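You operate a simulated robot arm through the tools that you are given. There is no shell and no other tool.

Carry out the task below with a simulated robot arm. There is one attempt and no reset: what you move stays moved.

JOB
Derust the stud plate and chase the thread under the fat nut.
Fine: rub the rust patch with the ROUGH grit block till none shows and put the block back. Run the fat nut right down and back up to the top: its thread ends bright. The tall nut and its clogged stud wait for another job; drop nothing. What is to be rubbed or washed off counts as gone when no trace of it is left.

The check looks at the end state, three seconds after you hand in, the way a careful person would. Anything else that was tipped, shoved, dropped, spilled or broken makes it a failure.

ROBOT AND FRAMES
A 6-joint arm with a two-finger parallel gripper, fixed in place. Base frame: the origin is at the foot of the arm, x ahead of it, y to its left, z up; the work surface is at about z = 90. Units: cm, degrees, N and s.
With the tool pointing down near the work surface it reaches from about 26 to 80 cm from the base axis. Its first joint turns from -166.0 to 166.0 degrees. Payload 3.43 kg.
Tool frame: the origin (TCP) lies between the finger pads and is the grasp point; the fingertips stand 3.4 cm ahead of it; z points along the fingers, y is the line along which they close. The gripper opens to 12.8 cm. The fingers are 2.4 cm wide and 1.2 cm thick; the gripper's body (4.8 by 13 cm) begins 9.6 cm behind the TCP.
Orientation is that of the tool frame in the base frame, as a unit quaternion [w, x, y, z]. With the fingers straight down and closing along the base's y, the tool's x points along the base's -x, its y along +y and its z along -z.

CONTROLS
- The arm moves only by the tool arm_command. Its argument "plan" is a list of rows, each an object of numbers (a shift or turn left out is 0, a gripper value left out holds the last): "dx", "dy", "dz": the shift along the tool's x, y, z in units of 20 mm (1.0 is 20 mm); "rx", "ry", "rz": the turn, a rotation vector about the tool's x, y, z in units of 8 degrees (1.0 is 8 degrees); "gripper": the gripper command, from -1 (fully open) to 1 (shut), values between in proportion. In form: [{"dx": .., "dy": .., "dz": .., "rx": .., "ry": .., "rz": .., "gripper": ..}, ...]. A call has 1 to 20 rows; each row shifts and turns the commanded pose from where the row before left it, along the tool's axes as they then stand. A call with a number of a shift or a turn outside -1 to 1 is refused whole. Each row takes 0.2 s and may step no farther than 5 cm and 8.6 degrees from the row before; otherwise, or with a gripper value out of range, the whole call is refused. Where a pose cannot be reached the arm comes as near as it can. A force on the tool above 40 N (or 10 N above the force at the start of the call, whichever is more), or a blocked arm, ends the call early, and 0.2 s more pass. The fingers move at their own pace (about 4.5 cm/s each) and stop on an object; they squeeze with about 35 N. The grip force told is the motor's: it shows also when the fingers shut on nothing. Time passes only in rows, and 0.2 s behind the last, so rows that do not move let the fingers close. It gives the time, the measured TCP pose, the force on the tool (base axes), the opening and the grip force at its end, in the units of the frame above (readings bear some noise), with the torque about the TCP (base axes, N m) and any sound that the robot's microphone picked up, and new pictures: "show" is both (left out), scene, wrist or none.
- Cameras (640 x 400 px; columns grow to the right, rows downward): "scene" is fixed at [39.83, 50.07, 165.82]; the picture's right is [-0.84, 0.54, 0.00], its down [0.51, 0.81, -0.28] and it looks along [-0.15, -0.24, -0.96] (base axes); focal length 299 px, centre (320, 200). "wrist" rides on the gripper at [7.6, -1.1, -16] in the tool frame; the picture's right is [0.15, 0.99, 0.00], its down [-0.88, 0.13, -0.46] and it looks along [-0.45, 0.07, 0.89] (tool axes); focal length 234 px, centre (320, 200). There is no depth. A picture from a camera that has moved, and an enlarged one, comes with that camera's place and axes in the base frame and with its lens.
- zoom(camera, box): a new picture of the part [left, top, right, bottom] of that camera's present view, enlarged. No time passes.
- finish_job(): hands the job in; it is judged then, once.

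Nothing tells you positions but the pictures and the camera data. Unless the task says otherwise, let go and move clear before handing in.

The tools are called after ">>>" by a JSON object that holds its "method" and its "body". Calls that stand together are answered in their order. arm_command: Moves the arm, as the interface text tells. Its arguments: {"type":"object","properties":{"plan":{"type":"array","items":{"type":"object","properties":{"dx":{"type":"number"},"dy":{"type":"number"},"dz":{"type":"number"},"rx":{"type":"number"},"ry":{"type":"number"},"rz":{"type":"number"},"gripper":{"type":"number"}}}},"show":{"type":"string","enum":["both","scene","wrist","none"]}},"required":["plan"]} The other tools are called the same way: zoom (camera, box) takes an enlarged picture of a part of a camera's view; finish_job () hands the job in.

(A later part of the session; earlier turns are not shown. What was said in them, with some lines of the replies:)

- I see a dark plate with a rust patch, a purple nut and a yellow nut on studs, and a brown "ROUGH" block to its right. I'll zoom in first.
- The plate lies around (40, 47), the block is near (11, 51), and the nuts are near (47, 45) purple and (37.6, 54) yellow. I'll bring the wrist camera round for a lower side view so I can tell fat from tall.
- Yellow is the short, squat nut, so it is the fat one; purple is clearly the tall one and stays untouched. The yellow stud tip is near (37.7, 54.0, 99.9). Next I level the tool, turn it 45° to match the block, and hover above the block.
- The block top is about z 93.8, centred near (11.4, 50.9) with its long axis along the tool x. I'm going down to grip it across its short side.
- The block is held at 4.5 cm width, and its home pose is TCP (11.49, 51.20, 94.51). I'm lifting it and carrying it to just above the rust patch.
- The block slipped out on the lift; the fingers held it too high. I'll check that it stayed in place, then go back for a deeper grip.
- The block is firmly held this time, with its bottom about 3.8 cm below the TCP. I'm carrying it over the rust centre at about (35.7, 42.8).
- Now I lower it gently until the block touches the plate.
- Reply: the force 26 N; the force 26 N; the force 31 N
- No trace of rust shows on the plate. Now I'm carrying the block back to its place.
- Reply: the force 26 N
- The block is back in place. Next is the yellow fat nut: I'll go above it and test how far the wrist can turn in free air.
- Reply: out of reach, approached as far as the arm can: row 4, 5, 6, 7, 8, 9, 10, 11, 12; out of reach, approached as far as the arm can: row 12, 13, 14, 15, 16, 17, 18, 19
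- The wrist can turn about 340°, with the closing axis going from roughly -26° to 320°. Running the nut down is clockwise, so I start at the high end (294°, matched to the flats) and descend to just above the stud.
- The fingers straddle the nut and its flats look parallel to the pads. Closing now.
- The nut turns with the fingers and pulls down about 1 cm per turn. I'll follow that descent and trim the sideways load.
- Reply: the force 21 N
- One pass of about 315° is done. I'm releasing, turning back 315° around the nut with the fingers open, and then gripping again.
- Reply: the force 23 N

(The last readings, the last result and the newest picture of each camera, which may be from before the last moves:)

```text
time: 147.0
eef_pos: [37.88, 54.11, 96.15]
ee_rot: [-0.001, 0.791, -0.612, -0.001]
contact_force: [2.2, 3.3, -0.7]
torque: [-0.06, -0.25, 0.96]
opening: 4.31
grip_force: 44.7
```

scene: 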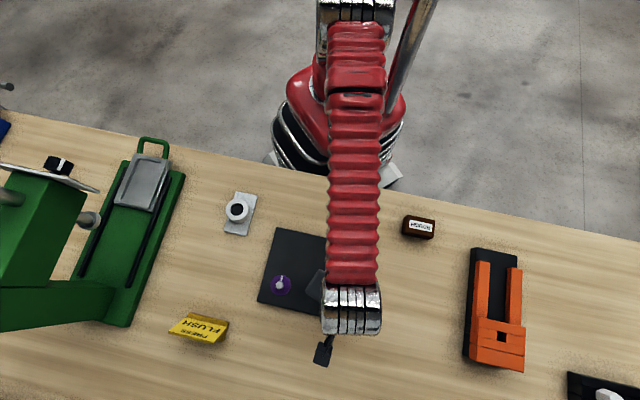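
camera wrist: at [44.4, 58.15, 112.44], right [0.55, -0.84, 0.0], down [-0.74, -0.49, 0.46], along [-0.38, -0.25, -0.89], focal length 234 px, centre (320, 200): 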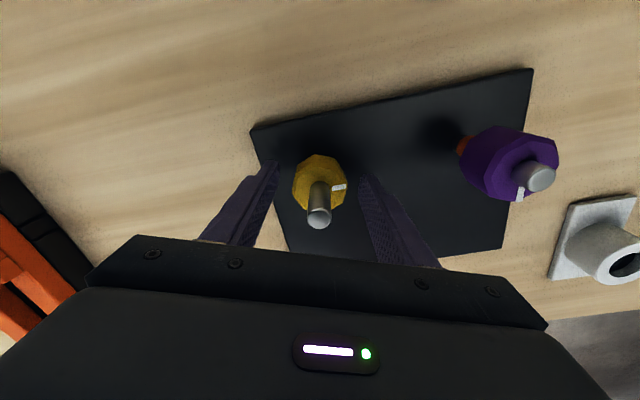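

Torque has just risen, so the nut may have reached the bottom. Looking.

>>> {"method": "arm_command", "body": {"plan": [{}]}}

>>> {"method": "zoom", "body": {"camera": "wrist", "box": [240, 100, 400, 220]}}

```text
time: 147.4
eef_pos: [37.79, 54.17, 96.23]
ee_rot: [0.0, 0.791, -0.612, -0.002]
contact_force: [0.9, 3.4, -0.5]
torque: [0.0, -0.1, 0.79]
opening: 4.31
grip_force: 45.5
camera wrist: at [40.89, 46.93, 112.14], right [-0.92, -0.39, 0.0], down [-0.35, 0.82, 0.46], along [-0.18, 0.42, -0.89], focal length 234 px, centre (320, 200)
```

scene: 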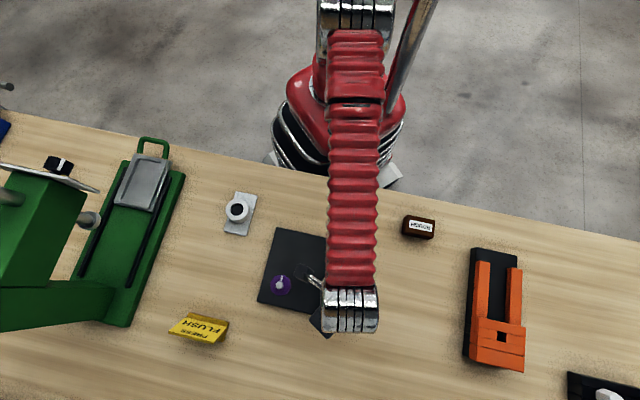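
wrist: 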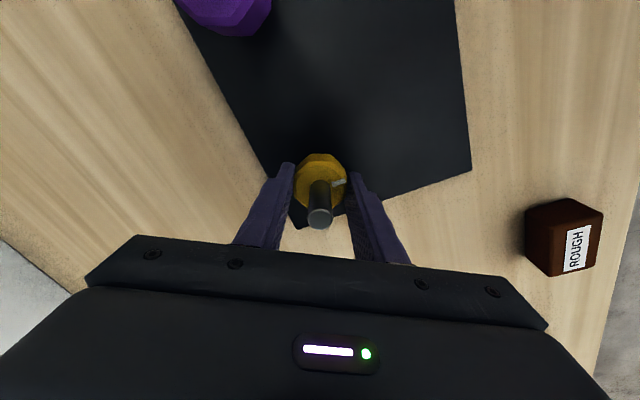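

```text
3.33 times, centred on (320, 160) of wrist
camera zoom: at [40.89, 46.93, 112.14], right [-0.92, -0.39, 0.0], down [-0.35, 0.82, 0.46], along [-0.18, 0.42, -0.89], focal length 781 px, centre (320, 333)
```

zoom: 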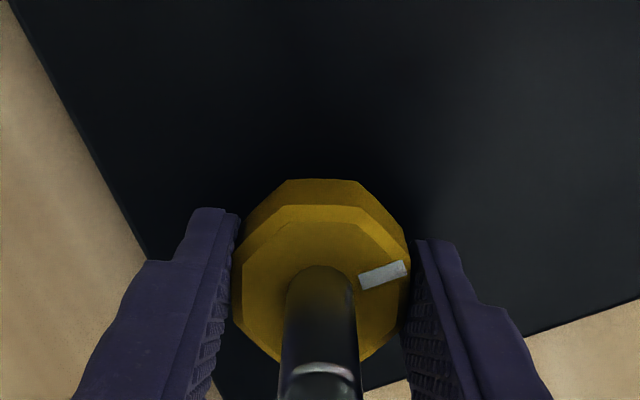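

The nut has turned about 720°, exactly two turns, and then held while the pads slipped about 10°. I'll release and check from the side that it is seated at the bottom.

>>> {"method": "arm_command", "body": {"plan": [{"rz": -1, "gripper": 0.15}, {"rz": -0.2, "gripper": -0.1}, {}, {"dz": -0.5}, {"dz": -1}, {"dz": -1}, {"dz": -1}, {"dz": -1}, {"dz": -1}, {"dz": -1}, {}], "show": "both"}}

>>> {"method": "zoom", "body": {"camera": "wrist", "box": [240, 100, 400, 220]}}

```text
time: 149.8
eef_pos: [37.92, 54.19, 109.25]
ee_rot: [-0.001, 0.839, -0.544, -0.001]
contact_force: [-0.5, -0.6, -0.4]
torque: [0.03, -0.01, 0.03]
opening: 7.03
grip_force: 0.0
camera wrist: at [42.15, 47.53, 125.1], right [-0.84, -0.54, 0.0], down [-0.48, 0.75, 0.46], along [-0.25, 0.39, -0.89], focal length 234 px, centre (320, 200)
```

scene: 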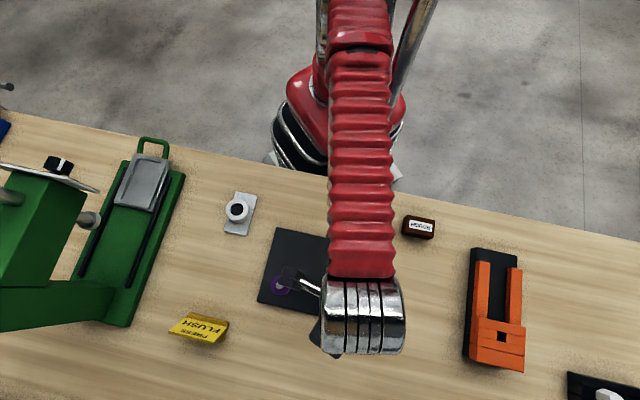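
wrist: 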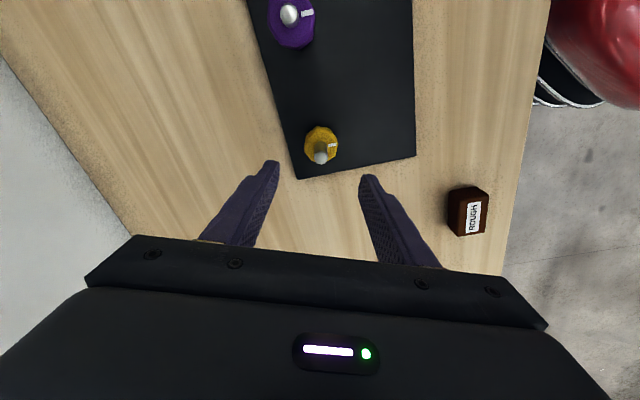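

```text
3.33 times, centred on (320, 160) of wrist
camera zoom: at [42.15, 47.53, 125.1], right [-0.84, -0.54, 0.0], down [-0.48, 0.75, 0.46], along [-0.25, 0.39, -0.89], focal length 781 px, centre (320, 333)
```

zoom: 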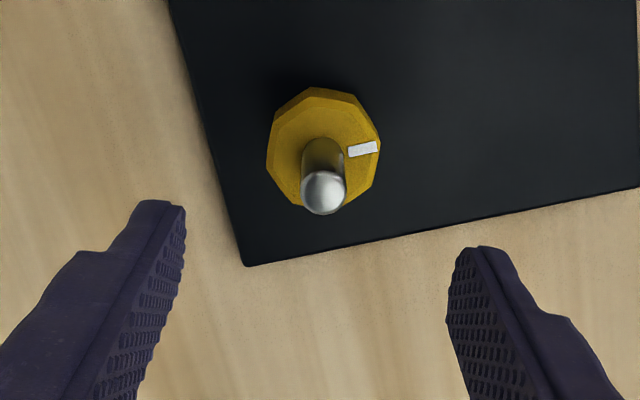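

>>> {"method": "arm_command", "body": {"plan": [{"dx": 0.95}, {"dx": 0.95}, {"dx": 0.95}, {"dx": 0.95}, {"dx": 0.95}, {"dx": 0.95}, {"dx": 0.95}, {"ry": -1}, {"ry": -1}, {"ry": -1}, {"ry": -1}, {"ry": -1}, {}], "show": "wrist"}}

>>> {"method": "zoom", "body": {"camera": "wrist", "box": [240, 60, 400, 180]}}

```text
time: 152.6
eef_pos: [43.51, 42.12, 109.11]
ee_rot: [-0.187, 0.788, -0.51, -0.289]
contact_force: [0.1, 0.1, 0.6]
torque: [0.0, 0.03, -0.01]
opening: 7.05
grip_force: 0.0
camera wrist: at [51.07, 27.71, 116.41], right [-0.86, -0.51, -0.09], down [-0.27, 0.29, 0.92], along [-0.44, 0.81, -0.39], focal length 234 px, centre (320, 200)
```

wrist: 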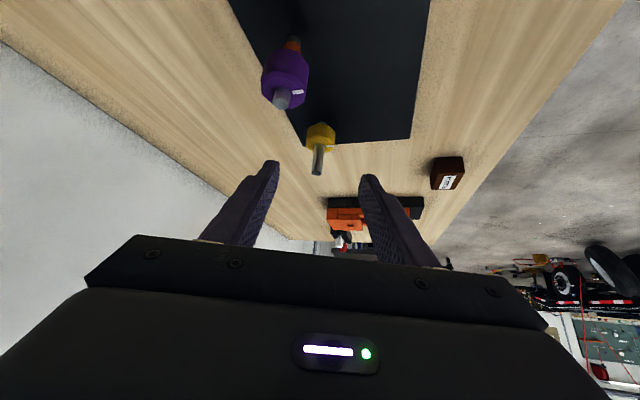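

```text
3.33 times, centred on (320, 120) of wrist
camera zoom: at [51.07, 27.71, 116.41], right [-0.86, -0.51, -0.09], down [-0.27, 0.29, 0.92], along [-0.44, 0.81, -0.39], focal length 781 px, centre (320, 467)
```

zoom: 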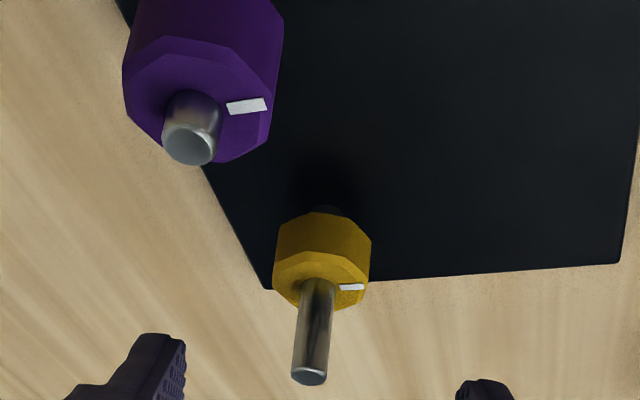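

>>> {"method": "zoom", "body": {"camera": "wrist", "box": [295, 105, 345, 145]}}

```text
10.00 times, centred on (320, 125) of wrist
camera zoom: at [51.07, 27.71, 116.41], right [-0.86, -0.51, -0.09], down [-0.27, 0.29, 0.92], along [-0.44, 0.81, -0.39], focal length 2342 px, centre (320, 950)
```

zoom: 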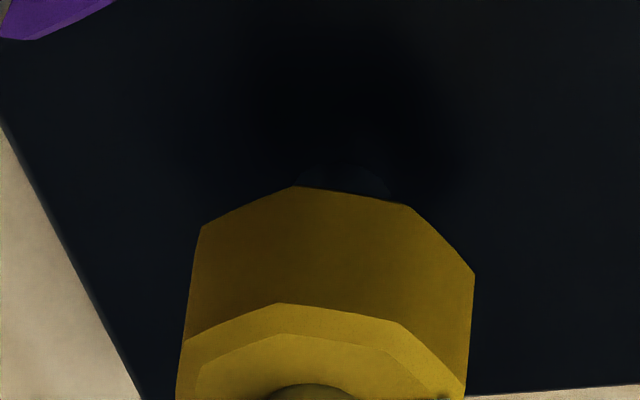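

The dark collar sits right under the nut with no thread showing, so it is seated at the bottom. Now I return above it and turn to the low end of the wrist range, ready for the counter-clockwise run up.

>>> {"method": "arm_command", "body": {"plan": [{"ry": 1}, {"ry": 1}, {"ry": 1}, {"ry": 1}, {"ry": 1}, {"dx": -0.95}, {"dx": -0.95}, {"dx": -0.95}, {"dx": -0.95}, {"dx": -0.95}, {"dx": -0.95}, {"dx": -0.95}, {"rz": 1}, {"rz": 1}, {"rz": 1}, {"rz": 1}, {"rz": 1}, {"rz": 1}, {"rz": 1}, {"rz": 1}], "show": "none"}}

>>> {"method": "arm_command", "body": {"plan": [{"rz": 1}, {"rz": 1}, {"rz": 1}, {"rz": 1}, {"rz": 1}, {"rz": 1}, {"rz": 1}, {"rz": 1}, {"rz": 1}, {"rz": 1}, {"rz": 1}, {"rz": 1}, {"rz": 1}, {"rz": 1}, {"rz": 1}, {"rz": 1}, {"rz": 1}, {"rz": 1}, {"rz": 1}, {"rz": 1}], "show": "none"}}

>>> {"method": "arm_command", "body": {"plan": [{"rz": 0.1}, {}, {}], "show": "wrist"}}

>>> {"method": "zoom", "body": {"camera": "wrist", "box": [240, 100, 400, 220]}}

```text
time: 156.8
eef_pos: [37.86, 53.97, 109.17]
ee_rot: [0.0, -0.423, 0.906, 0.002]
contact_force: [-1.0, 0.0, 0.2]
torque: [0.02, 0.01, -0.01]
opening: 7.05
grip_force: 0.1
```

```text
time: 161.0
eef_pos: [37.98, 54.11, 109.29]
ee_rot: [-0.001, 0.818, 0.575, 0.0]
contact_force: [0.2, 0.2, -1.1]
torque: [0.0, -0.01, -0.01]
opening: 7.02
grip_force: 0.1
```

```text
time: 161.8
eef_pos: [37.99, 54.09, 109.23]
ee_rot: [-0.003, 0.822, 0.57, 0.0]
contact_force: [-0.1, -0.5, -0.2]
torque: [0.0, 0.01, 0.02]
opening: 7.04
grip_force: 0.0
camera wrist: at [39.61, 61.44, 125.19], right [0.98, -0.21, 0.0], down [-0.19, -0.87, 0.45], along [-0.1, -0.44, -0.89], focal length 234 px, centre (320, 200)
```

wrist: 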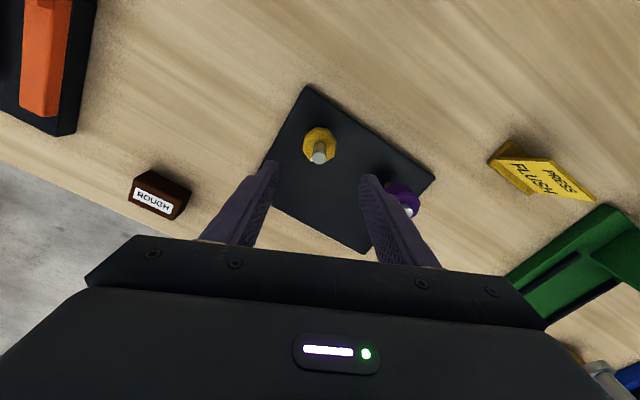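

```text
3.33 times, centred on (320, 160) of wrist
camera zoom: at [39.61, 61.44, 125.19], right [0.98, -0.21, 0.0], down [-0.19, -0.87, 0.45], along [-0.1, -0.44, -0.89], focal length 781 px, centre (320, 333)
```

zoom: 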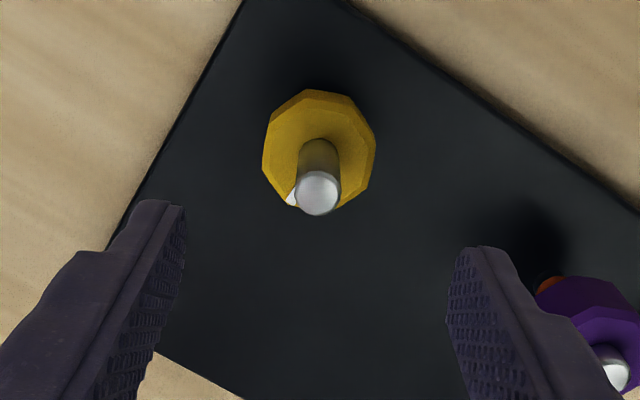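

>>> {"method": "arm_command", "body": {"plan": [{"dx": -0.035, "dy": -0.05, "dz": 1}, {"dz": 1}, {"dz": 1}, {"dz": 1}, {"dz": 1}, {"dz": 0.9}, {"dz": 0.57}, {}, {"gripper": 0.15}, {"gripper": 1}, {}, {}, {}], "show": "wrist"}}

>>> {"method": "zoom", "body": {"camera": "wrist", "box": [240, 100, 400, 220]}}

```text
time: 164.6
eef_pos: [37.82, 54.12, 96.42]
ee_rot: [-0.001, 0.822, 0.57, -0.001]
contact_force: [5.2, -2.0, -1.0]
torque: [-0.09, -0.33, 0.01]
opening: 4.27
grip_force: 45.3
camera wrist: at [39.49, 61.4, 112.37], right [0.98, -0.21, 0.0], down [-0.19, -0.87, 0.45], along [-0.1, -0.44, -0.89], focal length 234 px, centre (320, 200)
```

wrist: 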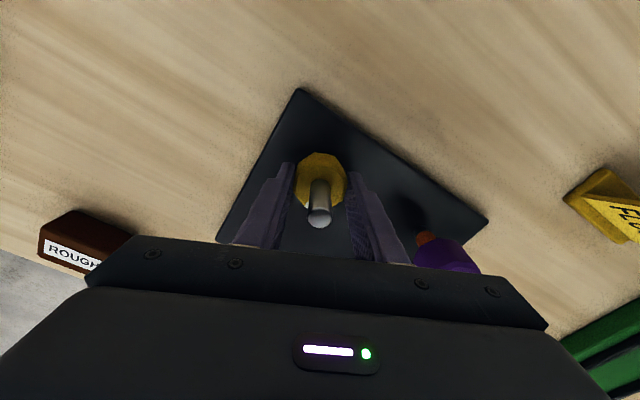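

```text
3.33 times, centred on (320, 160) of wrist
camera zoom: at [39.49, 61.4, 112.37], right [0.98, -0.21, 0.0], down [-0.19, -0.87, 0.45], along [-0.1, -0.44, -0.89], focal length 781 px, centre (320, 333)
```

zoom: 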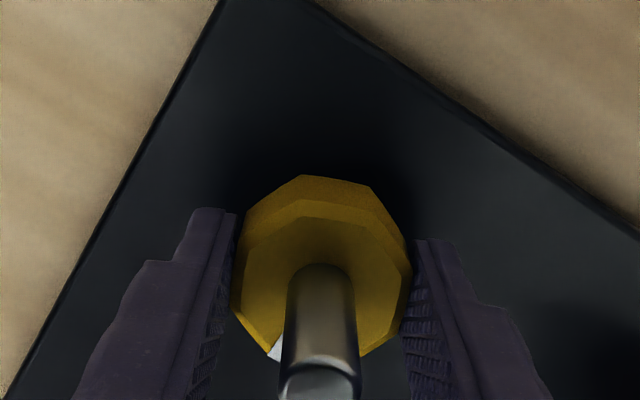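

Gripped on the flats. Now the run up: counter-clockwise, rising with the thread.

>>> {"method": "arm_command", "body": {"plan": [{"rz": -0.5, "dz": -0.006}, {"rz": -0.8, "dz": -0.0096}, {"rz": -0.8, "dz": -0.0096}, {"rz": -0.8, "dz": -0.0096}, {"rz": -0.8, "dz": -0.0096}, {"rz": -0.8, "dz": -0.0096}, {"rz": -0.8, "dz": -0.0096}, {}], "show": "none"}}

```text
time: 166.4
eef_pos: [37.85, 54.05, 96.41]
ee_rot: [-0.001, 0.56, 0.829, 0.001]
contact_force: [11.4, -1.5, 11.6]
torque: [0.32, 0.02, -0.03]
opening: 4.31
grip_force: 44.8
```

>>> {"method": "arm_command", "body": {"plan": [{"dx": -0.015, "dy": 0.035, "dz": -0.045}, {"rz": -0.8, "dz": -0.0098}, {"rz": -0.8, "dz": -0.0098}, {"rz": -0.8, "dz": -0.0098}, {"rz": -0.8, "dz": -0.0098}, {"rz": -0.8, "dz": -0.0098}, {"rz": -0.8, "dz": -0.0098}, {"rz": -0.8, "dz": -0.0098}, {"rz": -0.8, "dz": -0.0098}, {}], "show": "none"}}

```text
time: 168.6
eef_pos: [37.87, 54.01, 96.61]
ee_rot: [-0.002, 0.146, 0.989, 0.002]
contact_force: [-8.7, 2.8, 2.6]
torque: [0.04, 0.74, 0.03]
opening: 4.31
grip_force: 45.0
```

>>> {"method": "arm_command", "body": {"plan": [{"rz": -0.8, "dz": -0.0098}, {"rz": -0.8, "dz": -0.0098}, {"rz": -0.8, "dz": -0.0098}, {"rz": -0.8, "dz": -0.0098}, {"rz": -0.8, "dz": -0.0098}, {"rz": -0.8, "dz": -0.0098}, {"rz": -0.8, "dz": -0.0098}, {"rz": -0.8, "dz": -0.0098}, {"rz": -0.8, "dz": -0.0098}, {"rz": -0.8, "dz": -0.0098}, {}], "show": "none"}}

```text
time: 171.0
eef_pos: [37.86, 54.19, 96.8]
ee_rot: [0.001, -0.4, 0.917, 0.003]
contact_force: [2.0, 22.9, 7.1]
torque: [0.45, -0.43, -0.01]
opening: 4.29
grip_force: 44.9
```

>>> {"method": "arm_command", "body": {"plan": [{"dx": -0.045, "dy": 0.03, "dz": -0.02}, {"rz": -0.8, "dz": -0.0098}, {"rz": -0.8, "dz": -0.0098}, {"rz": -0.8, "dz": -0.0098}, {"rz": -0.8, "dz": -0.0098}, {"rz": -0.8, "dz": -0.0098}, {"rz": -0.8, "dz": -0.0098}, {"rz": -0.8, "dz": -0.0098}, {"rz": -0.8, "dz": -0.0098}, {}], "show": "none"}}

```text
time: 173.2
eef_pos: [37.82, 54.12, 96.91]
ee_rot: [0.001, 0.757, -0.654, -0.002]
contact_force: [-15.9, 2.4, 10.8]
torque: [-0.54, 0.33, -0.03]
opening: 4.31
grip_force: 44.9
```

>>> {"method": "arm_command", "body": {"plan": [{"dx": -0.016, "dy": 0.038, "dz": -0.035}, {"rz": -0.8, "dz": -0.01}, {"rz": -0.8, "dz": -0.01}, {"rz": -0.8, "dz": -0.01}, {"rz": -0.8, "dz": -0.01}, {"rz": -0.8, "dz": -0.01}, {"rz": -0.8, "dz": -0.01}, {"rz": -0.8, "dz": -0.01}, {"rz": -0.8, "dz": -0.01}, {}], "show": "none"}}

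```text
time: 175.4
eef_pos: [37.81, 54.15, 97.23]
ee_rot: [-0.001, 0.965, -0.263, -0.001]
contact_force: [-8.9, -4.4, 3.1]
torque: [-0.03, 0.6, 0.01]
opening: 4.29
grip_force: 45.3
```

>>> {"method": "arm_command", "body": {"plan": [{"rz": -0.856, "dz": -0.0105}, {"rz": -0.856, "dz": -0.0105}, {"rz": -0.856, "dz": -0.0105}, {"rz": -0.856, "dz": -0.0105}, {"rz": -0.856, "dz": -0.0105}, {"rz": -0.856, "dz": -0.0105}, {"rz": -0.856, "dz": -0.0105}, {"rz": -0.856, "dz": -0.0105}, {}, {"gripper": 0.15}, {"gripper": -0.1}, {}, {}], "show": "wrist"}}

>>> {"method": "zoom", "body": {"camera": "wrist", "box": [240, 100, 400, 220]}}

```text
time: 178.2
eef_pos: [37.81, 54.21, 97.43]
ee_rot: [-0.002, 0.978, 0.21, -0.001]
contact_force: [-0.1, -0.2, -0.2]
torque: [0.01, 0.01, 0.02]
opening: 7.05
grip_force: 0.1
camera wrist: at [44.3, 58.17, 113.44], right [0.54, -0.84, 0.0], down [-0.75, -0.48, 0.46], along [-0.39, -0.24, -0.89], focal length 234 px, centre (320, 200)
```

wrist: 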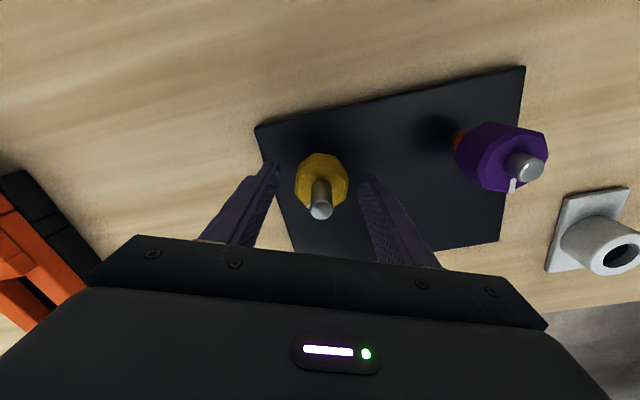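

```text
3.33 times, centred on (320, 160) of wrist
camera zoom: at [44.3, 58.17, 113.44], right [0.54, -0.84, 0.0], down [-0.75, -0.48, 0.46], along [-0.39, -0.24, -0.89], focal length 781 px, centre (320, 333)
```

zoom: 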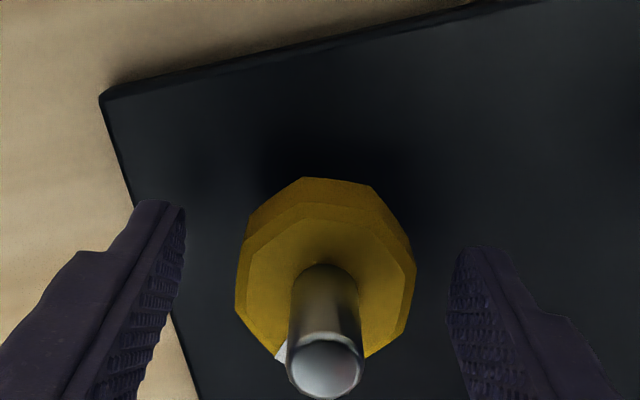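

>>> {"method": "arm_command", "body": {"plan": [{"rz": 0.984, "dy": 0.06}, {"rz": 0.984}, {"rz": 0.984}, {"rz": 0.984}, {"rz": 0.984}, {"rz": 0.984}, {"rz": 0.984}, {"rz": 0.984}, {"rz": 0.984}, {"rz": 0.984}, {"rz": 0.984}, {"rz": 0.984}, {"rz": 0.984}, {"rz": 0.984}, {"rz": 0.984}, {"rz": 0.984}, {"rz": 0.984}, {"rz": 0.984}, {"rz": 0.984}, {"rz": 0.984}], "show": "none"}}

>>> {"method": "arm_command", "body": {"plan": [{"rz": 0.984}, {"rz": 0.984}, {"rz": 0.984}, {"rz": 0.984}, {"rz": 0.984}, {"rz": 0.984}, {"rz": 0.984}, {"rz": 0.984}, {"rz": 0.984}, {"rz": 0.984}, {"rz": 0.984}, {"rz": 0.984}, {"rz": 0.984}, {"rz": 0.984}, {"rz": 0.984}, {"rz": 0.984}, {"rz": 0.984}, {"rz": 0.984}, {"rz": 0.984}, {"rz": 0.984}], "show": "wrist"}}

>>> {"method": "zoom", "body": {"camera": "wrist", "box": [240, 100, 400, 220]}}

```text
time: 182.4
eef_pos: [37.89, 54.17, 97.33]
ee_rot: [0.0, -0.397, 0.918, 0.002]
contact_force: [0.8, 0.5, -0.4]
torque: [-0.01, 0.0, -0.04]
opening: 7.04
grip_force: 0.0
```

```text
time: 186.6
eef_pos: [37.91, 54.06, 97.26]
ee_rot: [-0.002, 0.823, 0.569, -0.001]
contact_force: [-0.5, 0.3, -0.1]
torque: [-0.01, -0.01, 0.01]
opening: 7.04
grip_force: 0.1
camera wrist: at [39.56, 61.41, 113.38], right [0.98, -0.21, 0.0], down [-0.19, -0.87, 0.45], along [-0.1, -0.44, -0.89], focal length 234 px, centre (320, 200)
```

wrist: 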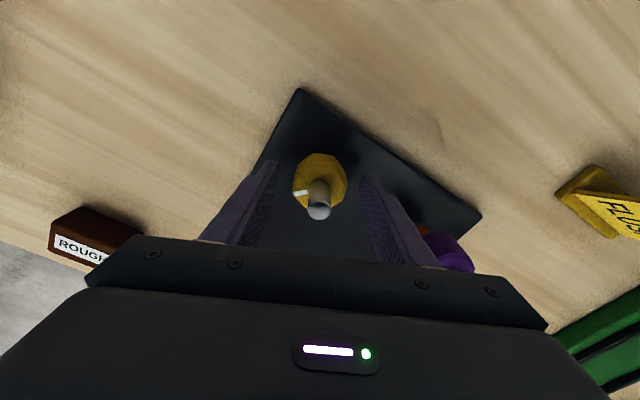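

```text
3.33 times, centred on (320, 160) of wrist
camera zoom: at [39.56, 61.41, 113.38], right [0.98, -0.21, 0.0], down [-0.19, -0.87, 0.45], along [-0.1, -0.44, -0.89], focal length 781 px, centre (320, 333)
```

zoom: 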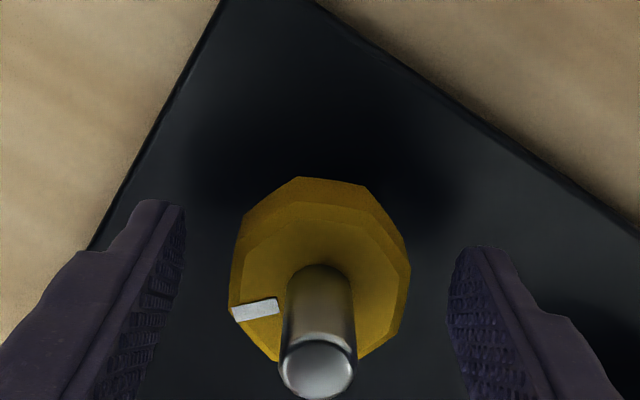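

Aligned again for the second pass up.

>>> {"method": "arm_command", "body": {"plan": [{"gripper": 0.15}, {"gripper": 1}, {}, {}, {"rz": -0.5, "dz": -0.006}, {"rz": -0.8, "dz": -0.0098}, {"rz": -0.8, "dz": -0.0098}, {"rz": -0.8, "dz": -0.0098}, {"rz": -0.8, "dz": -0.0098}, {"rz": -0.8, "dz": -0.0098}, {"rz": -0.8, "dz": -0.0098}, {}], "show": "none"}}

```text
time: 189.2
eef_pos: [37.83, 54.05, 97.52]
ee_rot: [-0.002, 0.559, 0.829, 0.0]
contact_force: [-8.0, 8.4, -7.5]
torque: [0.43, 0.3, 0.02]
opening: 4.32
grip_force: 45.0
```

>>> {"method": "arm_command", "body": {"plan": [{"dx": 0.03, "dy": -0.014, "dz": 0.02}, {"rz": -0.8, "dz": -0.0098}, {"rz": -0.8, "dz": -0.0098}, {"rz": -0.8, "dz": -0.0098}, {"rz": -0.8, "dz": -0.0098}, {"rz": -0.8, "dz": -0.0098}, {"rz": -0.8, "dz": -0.0098}, {"rz": -0.8, "dz": -0.0098}, {"rz": -0.8, "dz": -0.0098}, {"rz": -0.8, "dz": -0.0098}, {}], "show": "none"}}

```text
time: 191.6
eef_pos: [37.8, 54.0, 97.72]
ee_rot: [0.0, 0.091, 0.996, 0.0]
contact_force: [-2.6, -7.9, 1.2]
torque: [-0.25, 0.2, 0.05]
opening: 4.3
grip_force: 44.9
```

>>> {"method": "arm_command", "body": {"plan": [{"dy": -0.025}, {"rz": -0.8, "dz": -0.0098}, {"rz": -0.8, "dz": -0.0098}, {"rz": -0.8, "dz": -0.0098}, {"rz": -0.8, "dz": -0.0098}, {"rz": -0.8, "dz": -0.0098}, {"rz": -0.8, "dz": -0.0098}, {"rz": -0.8, "dz": -0.0098}, {"rz": -0.8, "dz": -0.0098}, {"rz": -0.8, "dz": -0.0098}, {}], "show": "none"}}

```text
time: 194.0
eef_pos: [37.82, 54.17, 97.94]
ee_rot: [0.0, -0.399, 0.917, 0.002]
contact_force: [3.2, 7.2, 2.0]
torque: [0.41, -0.57, 0.04]
opening: 4.3
grip_force: 44.7
```

>>> {"method": "arm_command", "body": {"plan": [{"dx": -0.02, "dy": 0.01}, {"rz": -0.8, "dz": -0.0098}, {"rz": -0.8, "dz": -0.0098}, {"rz": -0.8, "dz": -0.0098}, {"rz": -0.8, "dz": -0.0098}, {"rz": -0.8, "dz": -0.0098}, {"rz": -0.8, "dz": -0.0098}, {"rz": -0.8, "dz": -0.0098}, {"rz": -0.8, "dz": -0.0098}, {"rz": -0.8, "dz": -0.0098}, {"rz": -0.8, "dz": -0.0098}, {}], "show": "none"}}

```text
time: 196.6
eef_pos: [37.89, 54.2, 98.04]
ee_rot: [-0.001, 0.825, -0.565, -0.001]
contact_force: [-2.3, -8.3, 15.2]
torque: [-0.6, -0.12, -0.05]
opening: 4.34
grip_force: 45.1
```

>>> {"method": "arm_command", "body": {"plan": [{"dx": 0.02, "dy": 0.013, "dz": -0.05}, {"rz": -0.83, "dz": -0.0102}, {"rz": -0.83, "dz": -0.0102}, {"rz": -0.83, "dz": -0.0102}, {"rz": -0.83, "dz": -0.0102}, {"rz": -0.83, "dz": -0.0102}, {"rz": -0.83, "dz": -0.0102}, {"rz": -0.83, "dz": -0.0102}, {}], "show": "none"}}

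>>> {"method": "arm_command", "body": {"plan": [{"rz": -0.83, "dz": -0.0102}, {"rz": -0.83, "dz": -0.0102}, {"rz": -0.83, "dz": -0.0102}, {"rz": -0.83, "dz": -0.0102}, {"rz": -0.83, "dz": -0.0102}, {"rz": -0.83, "dz": -0.0102}, {"rz": -0.83, "dz": -0.0102}, {}], "show": "wrist"}}

>>> {"method": "zoom", "body": {"camera": "wrist", "box": [240, 100, 400, 220]}}

```text
time: 198.6
eef_pos: [37.85, 54.11, 98.41]
ee_rot: [-0.002, 0.981, -0.194, -0.002]
contact_force: [11.1, 8.1, -6.3]
torque: [0.08, -0.32, 0.01]
opening: 4.31
grip_force: 45.1
```

```text
time: 200.4
eef_pos: [37.9, 54.15, 98.41]
ee_rot: [-0.002, 0.978, 0.209, 0.0]
contact_force: [4.9, 8.5, -1.2]
torque: [0.02, 0.12, 0.02]
opening: 4.3
grip_force: 45.0
camera wrist: at [44.33, 58.05, 114.41], right [0.54, -0.84, 0.0], down [-0.75, -0.48, 0.46], along [-0.39, -0.24, -0.89], focal length 234 px, centre (320, 200)
```

wrist: 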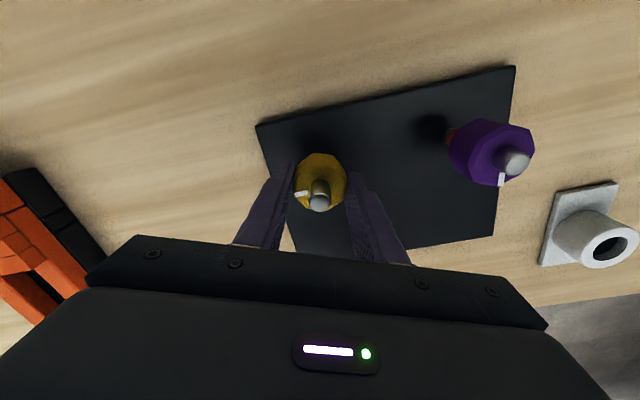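

```text
3.33 times, centred on (320, 160) of wrist
camera zoom: at [44.33, 58.05, 114.41], right [0.54, -0.84, 0.0], down [-0.75, -0.48, 0.46], along [-0.39, -0.24, -0.89], focal length 781 px, centre (320, 333)
```

zoom: 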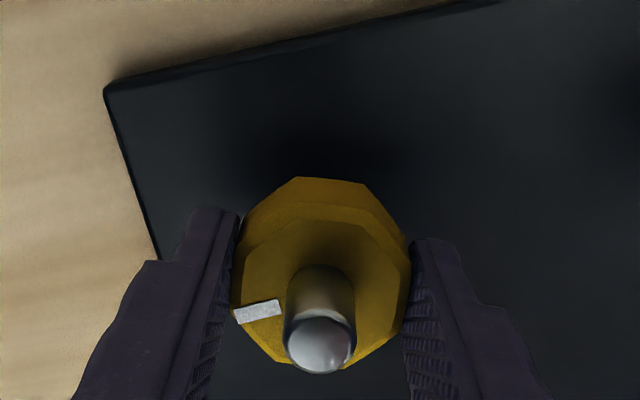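

Now 630° are done. I'm releasing, backing off 135°, gripping again and making the last 90° plus a check for a top stop.

>>> {"method": "arm_command", "body": {"plan": [{"gripper": 0.15}, {"gripper": -0.1}, {}, {"rz": 0.993}, {"rz": 0.993}, {"rz": 0.993}, {"rz": 0.993}, {"rz": 0.993}, {"rz": 0.993}, {"rz": 0.993}, {"rz": 0.993}, {"rz": 0.993}, {"rz": 0.993}, {"rz": 0.993}, {"rz": 0.993}, {"rz": 0.993}, {"rz": 0.993}, {"rz": 0.993}, {"rz": 0.993}, {"rz": 0.993}], "show": "none"}}

>>> {"method": "arm_command", "body": {"plan": [{}], "show": "wrist"}}

>>> {"method": "zoom", "body": {"camera": "wrist", "box": [240, 100, 400, 220]}}

```text
time: 204.6
eef_pos: [37.75, 53.98, 98.61]
ee_rot: [-0.001, -0.566, 0.825, 0.003]
contact_force: [-0.1, 0.0, -0.1]
torque: [0.01, 0.0, 0.01]
opening: 7.04
grip_force: 0.1
```

```text
time: 205.0
eef_pos: [37.79, 54.03, 98.41]
ee_rot: [0.0, -0.566, 0.824, 0.002]
contact_force: [-0.4, 0.3, 0.4]
torque: [-0.02, -0.01, -0.05]
opening: 7.03
grip_force: 0.1
camera wrist: at [36.17, 46.41, 114.42], right [-0.98, 0.22, 0.0], down [0.2, 0.87, 0.46], along [0.1, 0.45, -0.89], focal length 234 px, centre (320, 200)
```

wrist: 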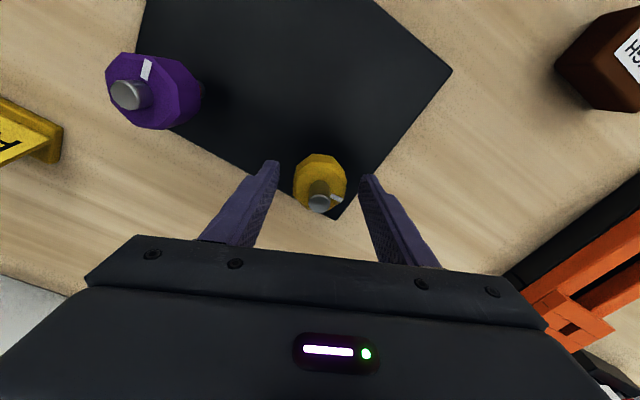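

```text
3.33 times, centred on (320, 160) of wrist
camera zoom: at [36.17, 46.41, 114.42], right [-0.98, 0.22, 0.0], down [0.2, 0.87, 0.46], along [0.1, 0.45, -0.89], focal length 781 px, centre (320, 333)
```

zoom: 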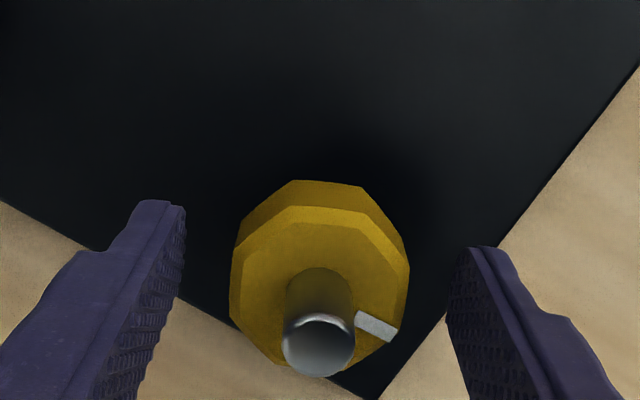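

>>> {"method": "arm_command", "body": {"plan": [{"gripper": 0.15}, {"gripper": 1}, {}, {}, {"rz": -0.5, "dz": -0.006}, {"rz": -0.8, "dz": -0.0098}, {"rz": -0.8, "dz": -0.0098}, {"rz": -0.8, "dz": -0.0098}, {"rz": -0.8, "dz": -0.0098}, {"rz": -0.8, "dz": -0.0098}, {"rz": -0.8, "dz": -0.0098}, {}], "show": "none"}}

```text
time: 207.6
eef_pos: [37.86, 54.09, 98.64]
ee_rot: [0.0, 0.826, -0.563, -0.001]
contact_force: [8.2, -3.6, 0.6]
torque: [0.03, -0.19, 0.0]
opening: 4.31
grip_force: 45.1
```

>>> {"method": "arm_command", "body": {"plan": [{"rz": -0.8, "dz": -0.0098}, {"rz": -0.8, "dz": -0.0098}, {"rz": -0.8, "dz": -0.0098}, {"rz": -0.8, "dz": -0.0098}, {"rz": -0.8, "dz": -0.0098}, {"rz": -0.8, "dz": -0.0098}, {}], "show": "none"}}

>>> {"method": "arm_command", "body": {"plan": [{"rz": -0.6, "dz": -0.0075}, {"rz": -0.4, "dz": -0.0049}, {}], "show": "wrist"}}

>>> {"method": "zoom", "body": {"camera": "wrist", "box": [240, 100, 400, 220]}}

```text
time: 209.2
eef_pos: [37.99, 54.06, 98.74]
ee_rot: [-0.001, 0.966, -0.259, -0.001]
contact_force: [17.6, -4.1, 0.0]
torque: [-0.29, -0.49, 0.02]
opening: 4.32
grip_force: 44.9
```

```text
time: 210.0
eef_pos: [37.83, 54.0, 98.75]
ee_rot: [-0.002, 0.981, -0.192, -0.001]
contact_force: [10.9, 3.8, 2.1]
torque: [0.05, -0.11, -0.16]
opening: 4.31
grip_force: 44.7
camera wrist: at [45.34, 52.1, 114.68], right [-0.24, -0.97, 0.0], down [-0.86, 0.21, 0.46], along [-0.44, 0.11, -0.89], focal length 234 px, centre (320, 200)
```

wrist: 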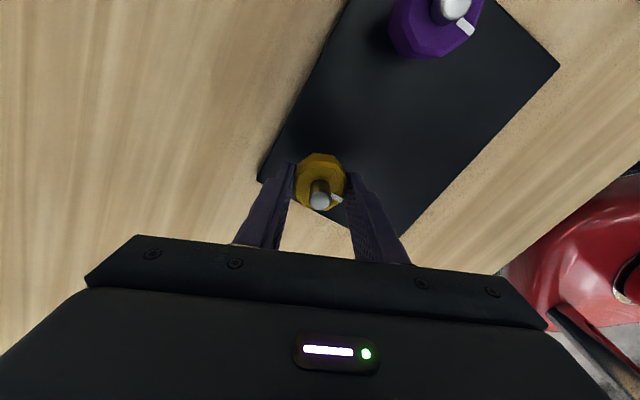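

```text
3.33 times, centred on (320, 160) of wrist
camera zoom: at [45.34, 52.1, 114.68], right [-0.24, -0.97, 0.0], down [-0.86, 0.21, 0.46], along [-0.44, 0.11, -0.89], focal length 781 px, centre (320, 333)
```

zoom: 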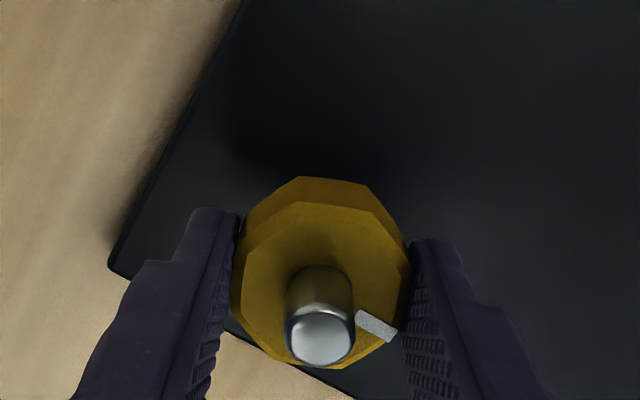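

>>> {"method": "arm_command", "body": {"plan": [{"rz": -0.3}, {"rz": -0.2}, {}], "show": "none"}}

```text
time: 210.8
eef_pos: [37.82, 54.0, 98.61]
ee_rot: [-0.002, 0.988, -0.158, 0.0]
contact_force: [4.4, 9.2, 7.8]
torque: [0.25, 0.39, -0.6]
opening: 4.35
grip_force: 45.1
```

Torque has risen the other way, so the nut is at the top stop. Releasing straight up and looking at the thread.

>>> {"method": "arm_command", "body": {"plan": [{"rz": 0.1}, {"gripper": 0.15}, {"gripper": -0.1}, {}, {}, {"dz": -0.5}, {"dz": -1}, {"dz": -1}, {"dz": -1}, {"dz": -1}, {"dz": -1}, {}], "show": "wrist"}}

>>> {"method": "zoom", "body": {"camera": "wrist", "box": [240, 100, 400, 220]}}

```text
time: 213.4
eef_pos: [37.85, 54.2, 109.87]
ee_rot: [-0.001, 0.986, -0.165, -0.001]
contact_force: [0.4, 0.3, -0.8]
torque: [0.03, 0.01, 0.04]
opening: 7.04
grip_force: 0.0
camera wrist: at [45.33, 52.66, 125.74], right [-0.18, -0.98, 0.0], down [-0.87, 0.16, 0.46], along [-0.45, 0.09, -0.89], focal length 234 px, centre (320, 200)
```

wrist: 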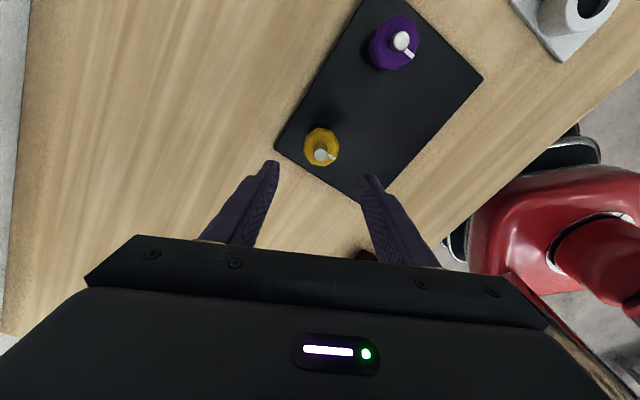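

```text
3.33 times, centred on (320, 160) of wrist
camera zoom: at [45.33, 52.66, 125.74], right [-0.18, -0.98, 0.0], down [-0.87, 0.16, 0.46], along [-0.45, 0.09, -0.89], focal length 781 px, centre (320, 333)
```

zoom: 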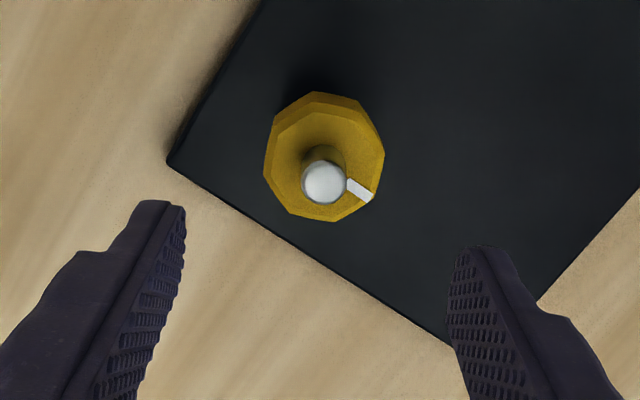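

>>> {"method": "arm_command", "body": {"plan": [{"rz": 1}, {"rz": 1}, {"rz": 1}, {"rz": 1}, {"rz": 1}, {"rz": 1}, {"rz": 1}, {"rz": 1}, {"rz": 1}, {"rz": 1}, {"rz": 1}, {"rz": 1}, {"rz": 1}, {"rz": 1}, {"rz": 1}, {"rz": 1}, {"rz": 1}, {"rz": 1}], "show": "none"}}

>>> {"method": "arm_command", "body": {"plan": [{"dx": 0.95}, {"dx": 0.95}, {"dx": 0.95}, {"dx": 0.95}, {"dx": 0.95}, {"dx": 0.95}, {"dx": 0.95}, {"ry": -1}, {"ry": -1}, {"ry": -1}, {"ry": -1}, {"ry": -1}, {"ry": -1}, {}]}}

>>> {"method": "zoom", "body": {"camera": "wrist", "box": [270, 70, 390, 190]}}

>>> {"method": "zoom", "body": {"camera": "scene", "box": [240, 210, 400, 340]}}

```text
time: 217.2
eef_pos: [37.74, 53.97, 109.76]
ee_rot: [-0.001, -0.147, 0.989, 0.002]
contact_force: [-0.5, -0.3, -0.2]
torque: [-0.02, 0.0, 0.01]
opening: 7.07
grip_force: 0.0
```

```text
time: 220.2
eef_pos: [25.0, 50.25, 109.62]
ee_rot: [0.402, -0.135, 0.904, 0.062]
contact_force: [-0.1, 0.0, -1.1]
torque: [-0.01, -0.03, 0.01]
opening: 7.02
grip_force: 0.0
camera wrist: at [9.2, 44.03, 114.71], right [-0.38, 0.92, -0.1], down [0.2, 0.19, 0.96], along [0.9, 0.35, -0.26], focal length 234 px, centre (320, 200)
```

scene: 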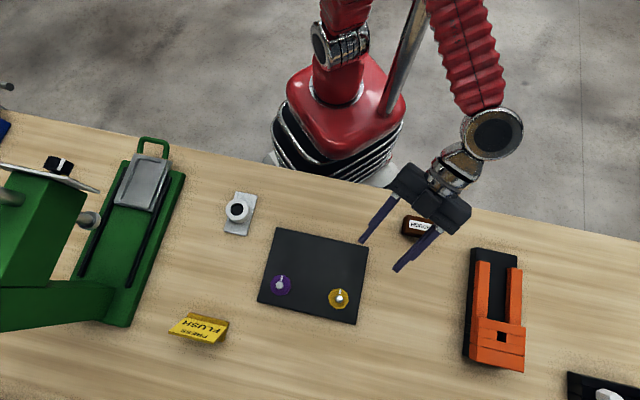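
wrist: 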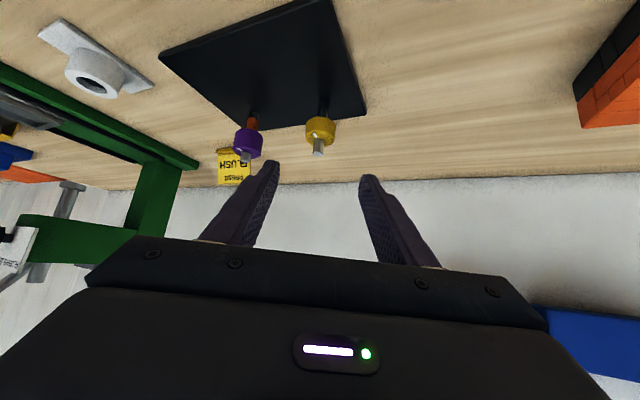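

```text
3.33 times, centred on (330, 130) of wrist
camera zoom: at [9.2, 44.03, 114.71], right [-0.38, 0.92, -0.1], down [0.2, 0.19, 0.96], along [0.9, 0.35, -0.26], focal length 781 px, centre (287, 433)
```

zoom: 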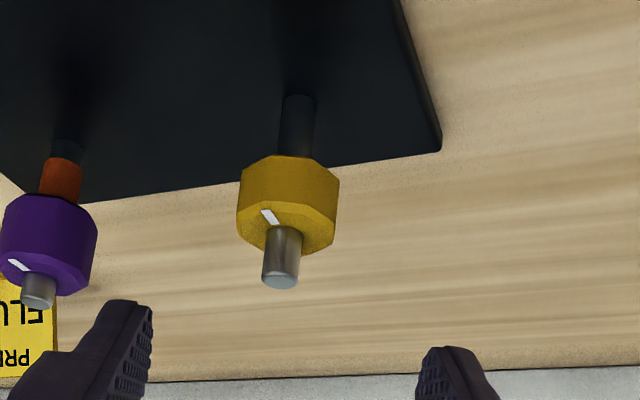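

```text
3.08 times, centred on (320, 275) of scene
camera zoom: at [39.83, 50.07, 165.82], right [-0.84, 0.54, 0.0], down [0.51, 0.81, -0.28], along [-0.15, -0.24, -0.96], focal length 921 px, centre (320, -31)
```

zoom: 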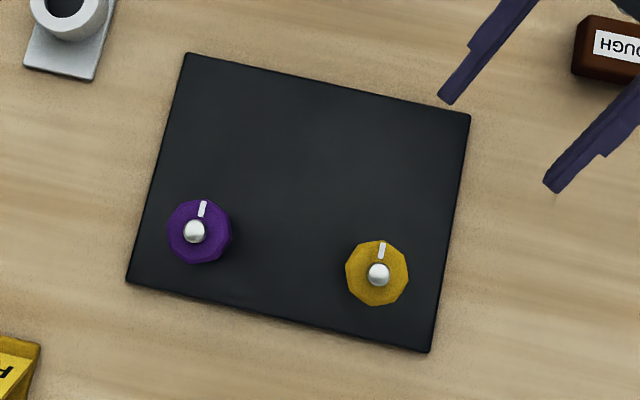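

>>> {"method": "zoom", "body": {"camera": "wrist", "box": [300, 90, 345, 130]}}

>>> {"method": "zoom", "body": {"camera": "scene", "box": [320, 280, 360, 320]}}

```text
10.00 times, centred on (322, 110) of wrist
camera zoom: at [9.2, 44.03, 114.71], right [-0.38, 0.92, -0.1], down [0.2, 0.19, 0.96], along [0.9, 0.35, -0.26], focal length 2342 px, centre (295, 1100)
```

zoom: 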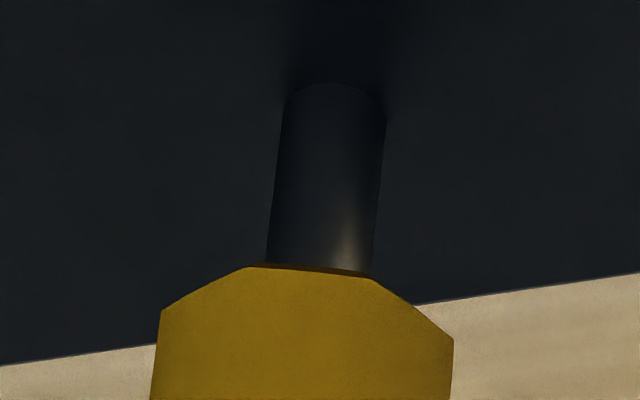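

```text
10.00 times, centred on (340, 300) of scene
camera zoom: at [39.83, 50.07, 165.82], right [-0.84, 0.54, 0.0], down [0.51, 0.81, -0.28], along [-0.15, -0.24, -0.96], focal length 2992 px, centre (120, -800)
```

zoom: 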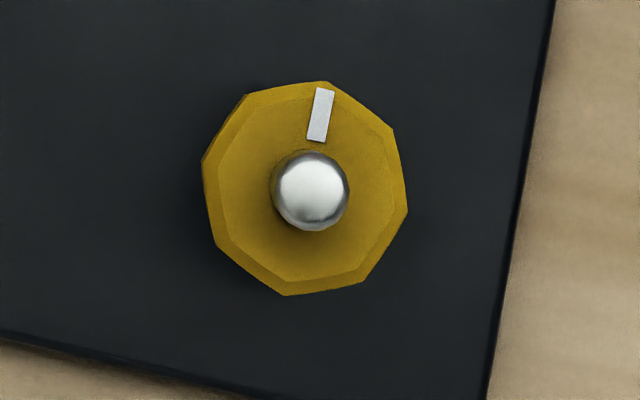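

The rust is gone from the thread under the fat nut, which now shows clean metal, and its mark is back at the starting top position. I'll move the arm up and clear for a final check.

>>> {"method": "arm_command", "body": {"plan": [{"ry": 1, "dz": -0.5}, {"ry": 1, "dz": -0.8}, {"ry": 1, "dz": -0.8}, {"ry": 1, "dz": -0.8}, {"ry": 1, "dz": -0.8}, {"ry": 1, "dz": -0.8}, {"dz": -1}, {"dz": -1}, {"dy": -0.95, "dx": 0.3}, {"dy": -0.95, "dx": 0.3}, {"dy": -0.95, "dx": 0.3}, {"dy": -0.95, "dx": 0.3}, {"dy": -0.95, "dx": 0.3}, {"dy": -0.95, "dx": 0.3}, {"dy": -0.95, "dx": 0.3}, {}]}}

>>> {"method": "zoom", "body": {"camera": "scene", "box": [380, 190, 480, 260]}}

>>> {"method": "zoom", "body": {"camera": "scene", "box": [150, 170, 400, 360]}}

```text
time: 223.6
eef_pos: [21.36, 35.01, 121.36]
ee_rot: [0.0, -0.148, 0.989, 0.002]
contact_force: [0.1, -0.1, 0.0]
torque: [0.01, 0.02, -0.01]
opening: 7.05
grip_force: 0.1
camera wrist: at [14.5, 31.56, 137.23], right [-0.43, 0.9, 0.0], down [0.8, 0.38, 0.46], along [0.41, 0.2, -0.89], focal length 234 px, centre (320, 200)
```

scene: 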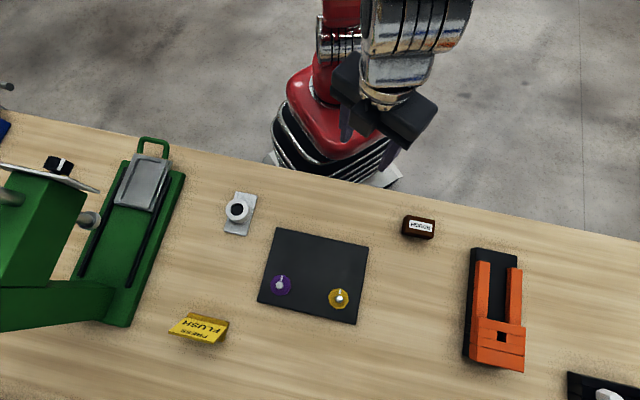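
wrist: 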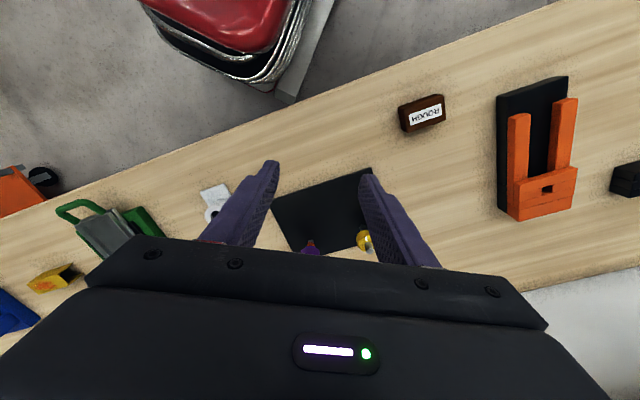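

```text
5.71 times, centred on (430, 225) of scene
camera zoom: at [39.83, 50.07, 165.82], right [-0.84, 0.54, 0.0], down [0.51, 0.81, -0.28], along [-0.15, -0.24, -0.96], focal length 1710 px, centre (-309, 57)
```

zoom: 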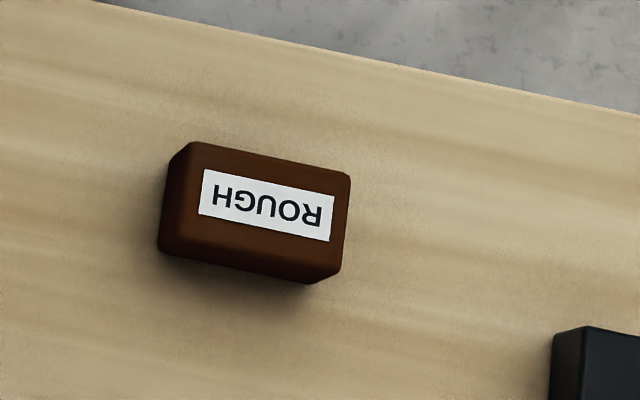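

```text
2.11 times, centred on (275, 265) of scene
camera zoom: at [39.83, 50.07, 165.82], right [-0.84, 0.54, 0.0], down [0.51, 0.81, -0.28], along [-0.15, -0.24, -0.96], focal length 630 px, centre (415, 63)
```

zoom: 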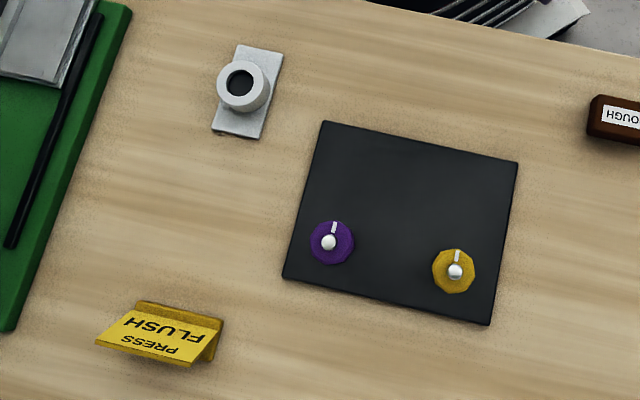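

The plate is clean, the block is back in its place, and the fat nut is at the top with a bright thread. The tall nut and everything else are undisturbed and the arm is clear, so I'm handing in.

>>> {"method": "finish_job", "body": {}}

```text
The job is handed in.
```

The job is finished and handed in; no result of the check has come back yet.

- **Rust patch:** I rubbed it with the ROUGH block, and close-up pictures of the plate show no trace left.
- **Block:** It is back where it started, to within a few millimetres. It slipped out of the fingers on the first lift, moved about 2 mm and turned about 2°; I corrected that when I put it back.
- **Fat nut:** I took the yellow nut as the fat one because it is short and squat, while the purple one is clearly taller. It went two full turns down until it sat on the collar, then two turns back up to its stop, and its mark points where it did at the start.
- **Thread:** The stud under the fat nut now shows clean metal instead of rust.
- **Everything else:** I did not touch the tall nut or its stud, I dropped nothing else, and the arm is clear of the work.
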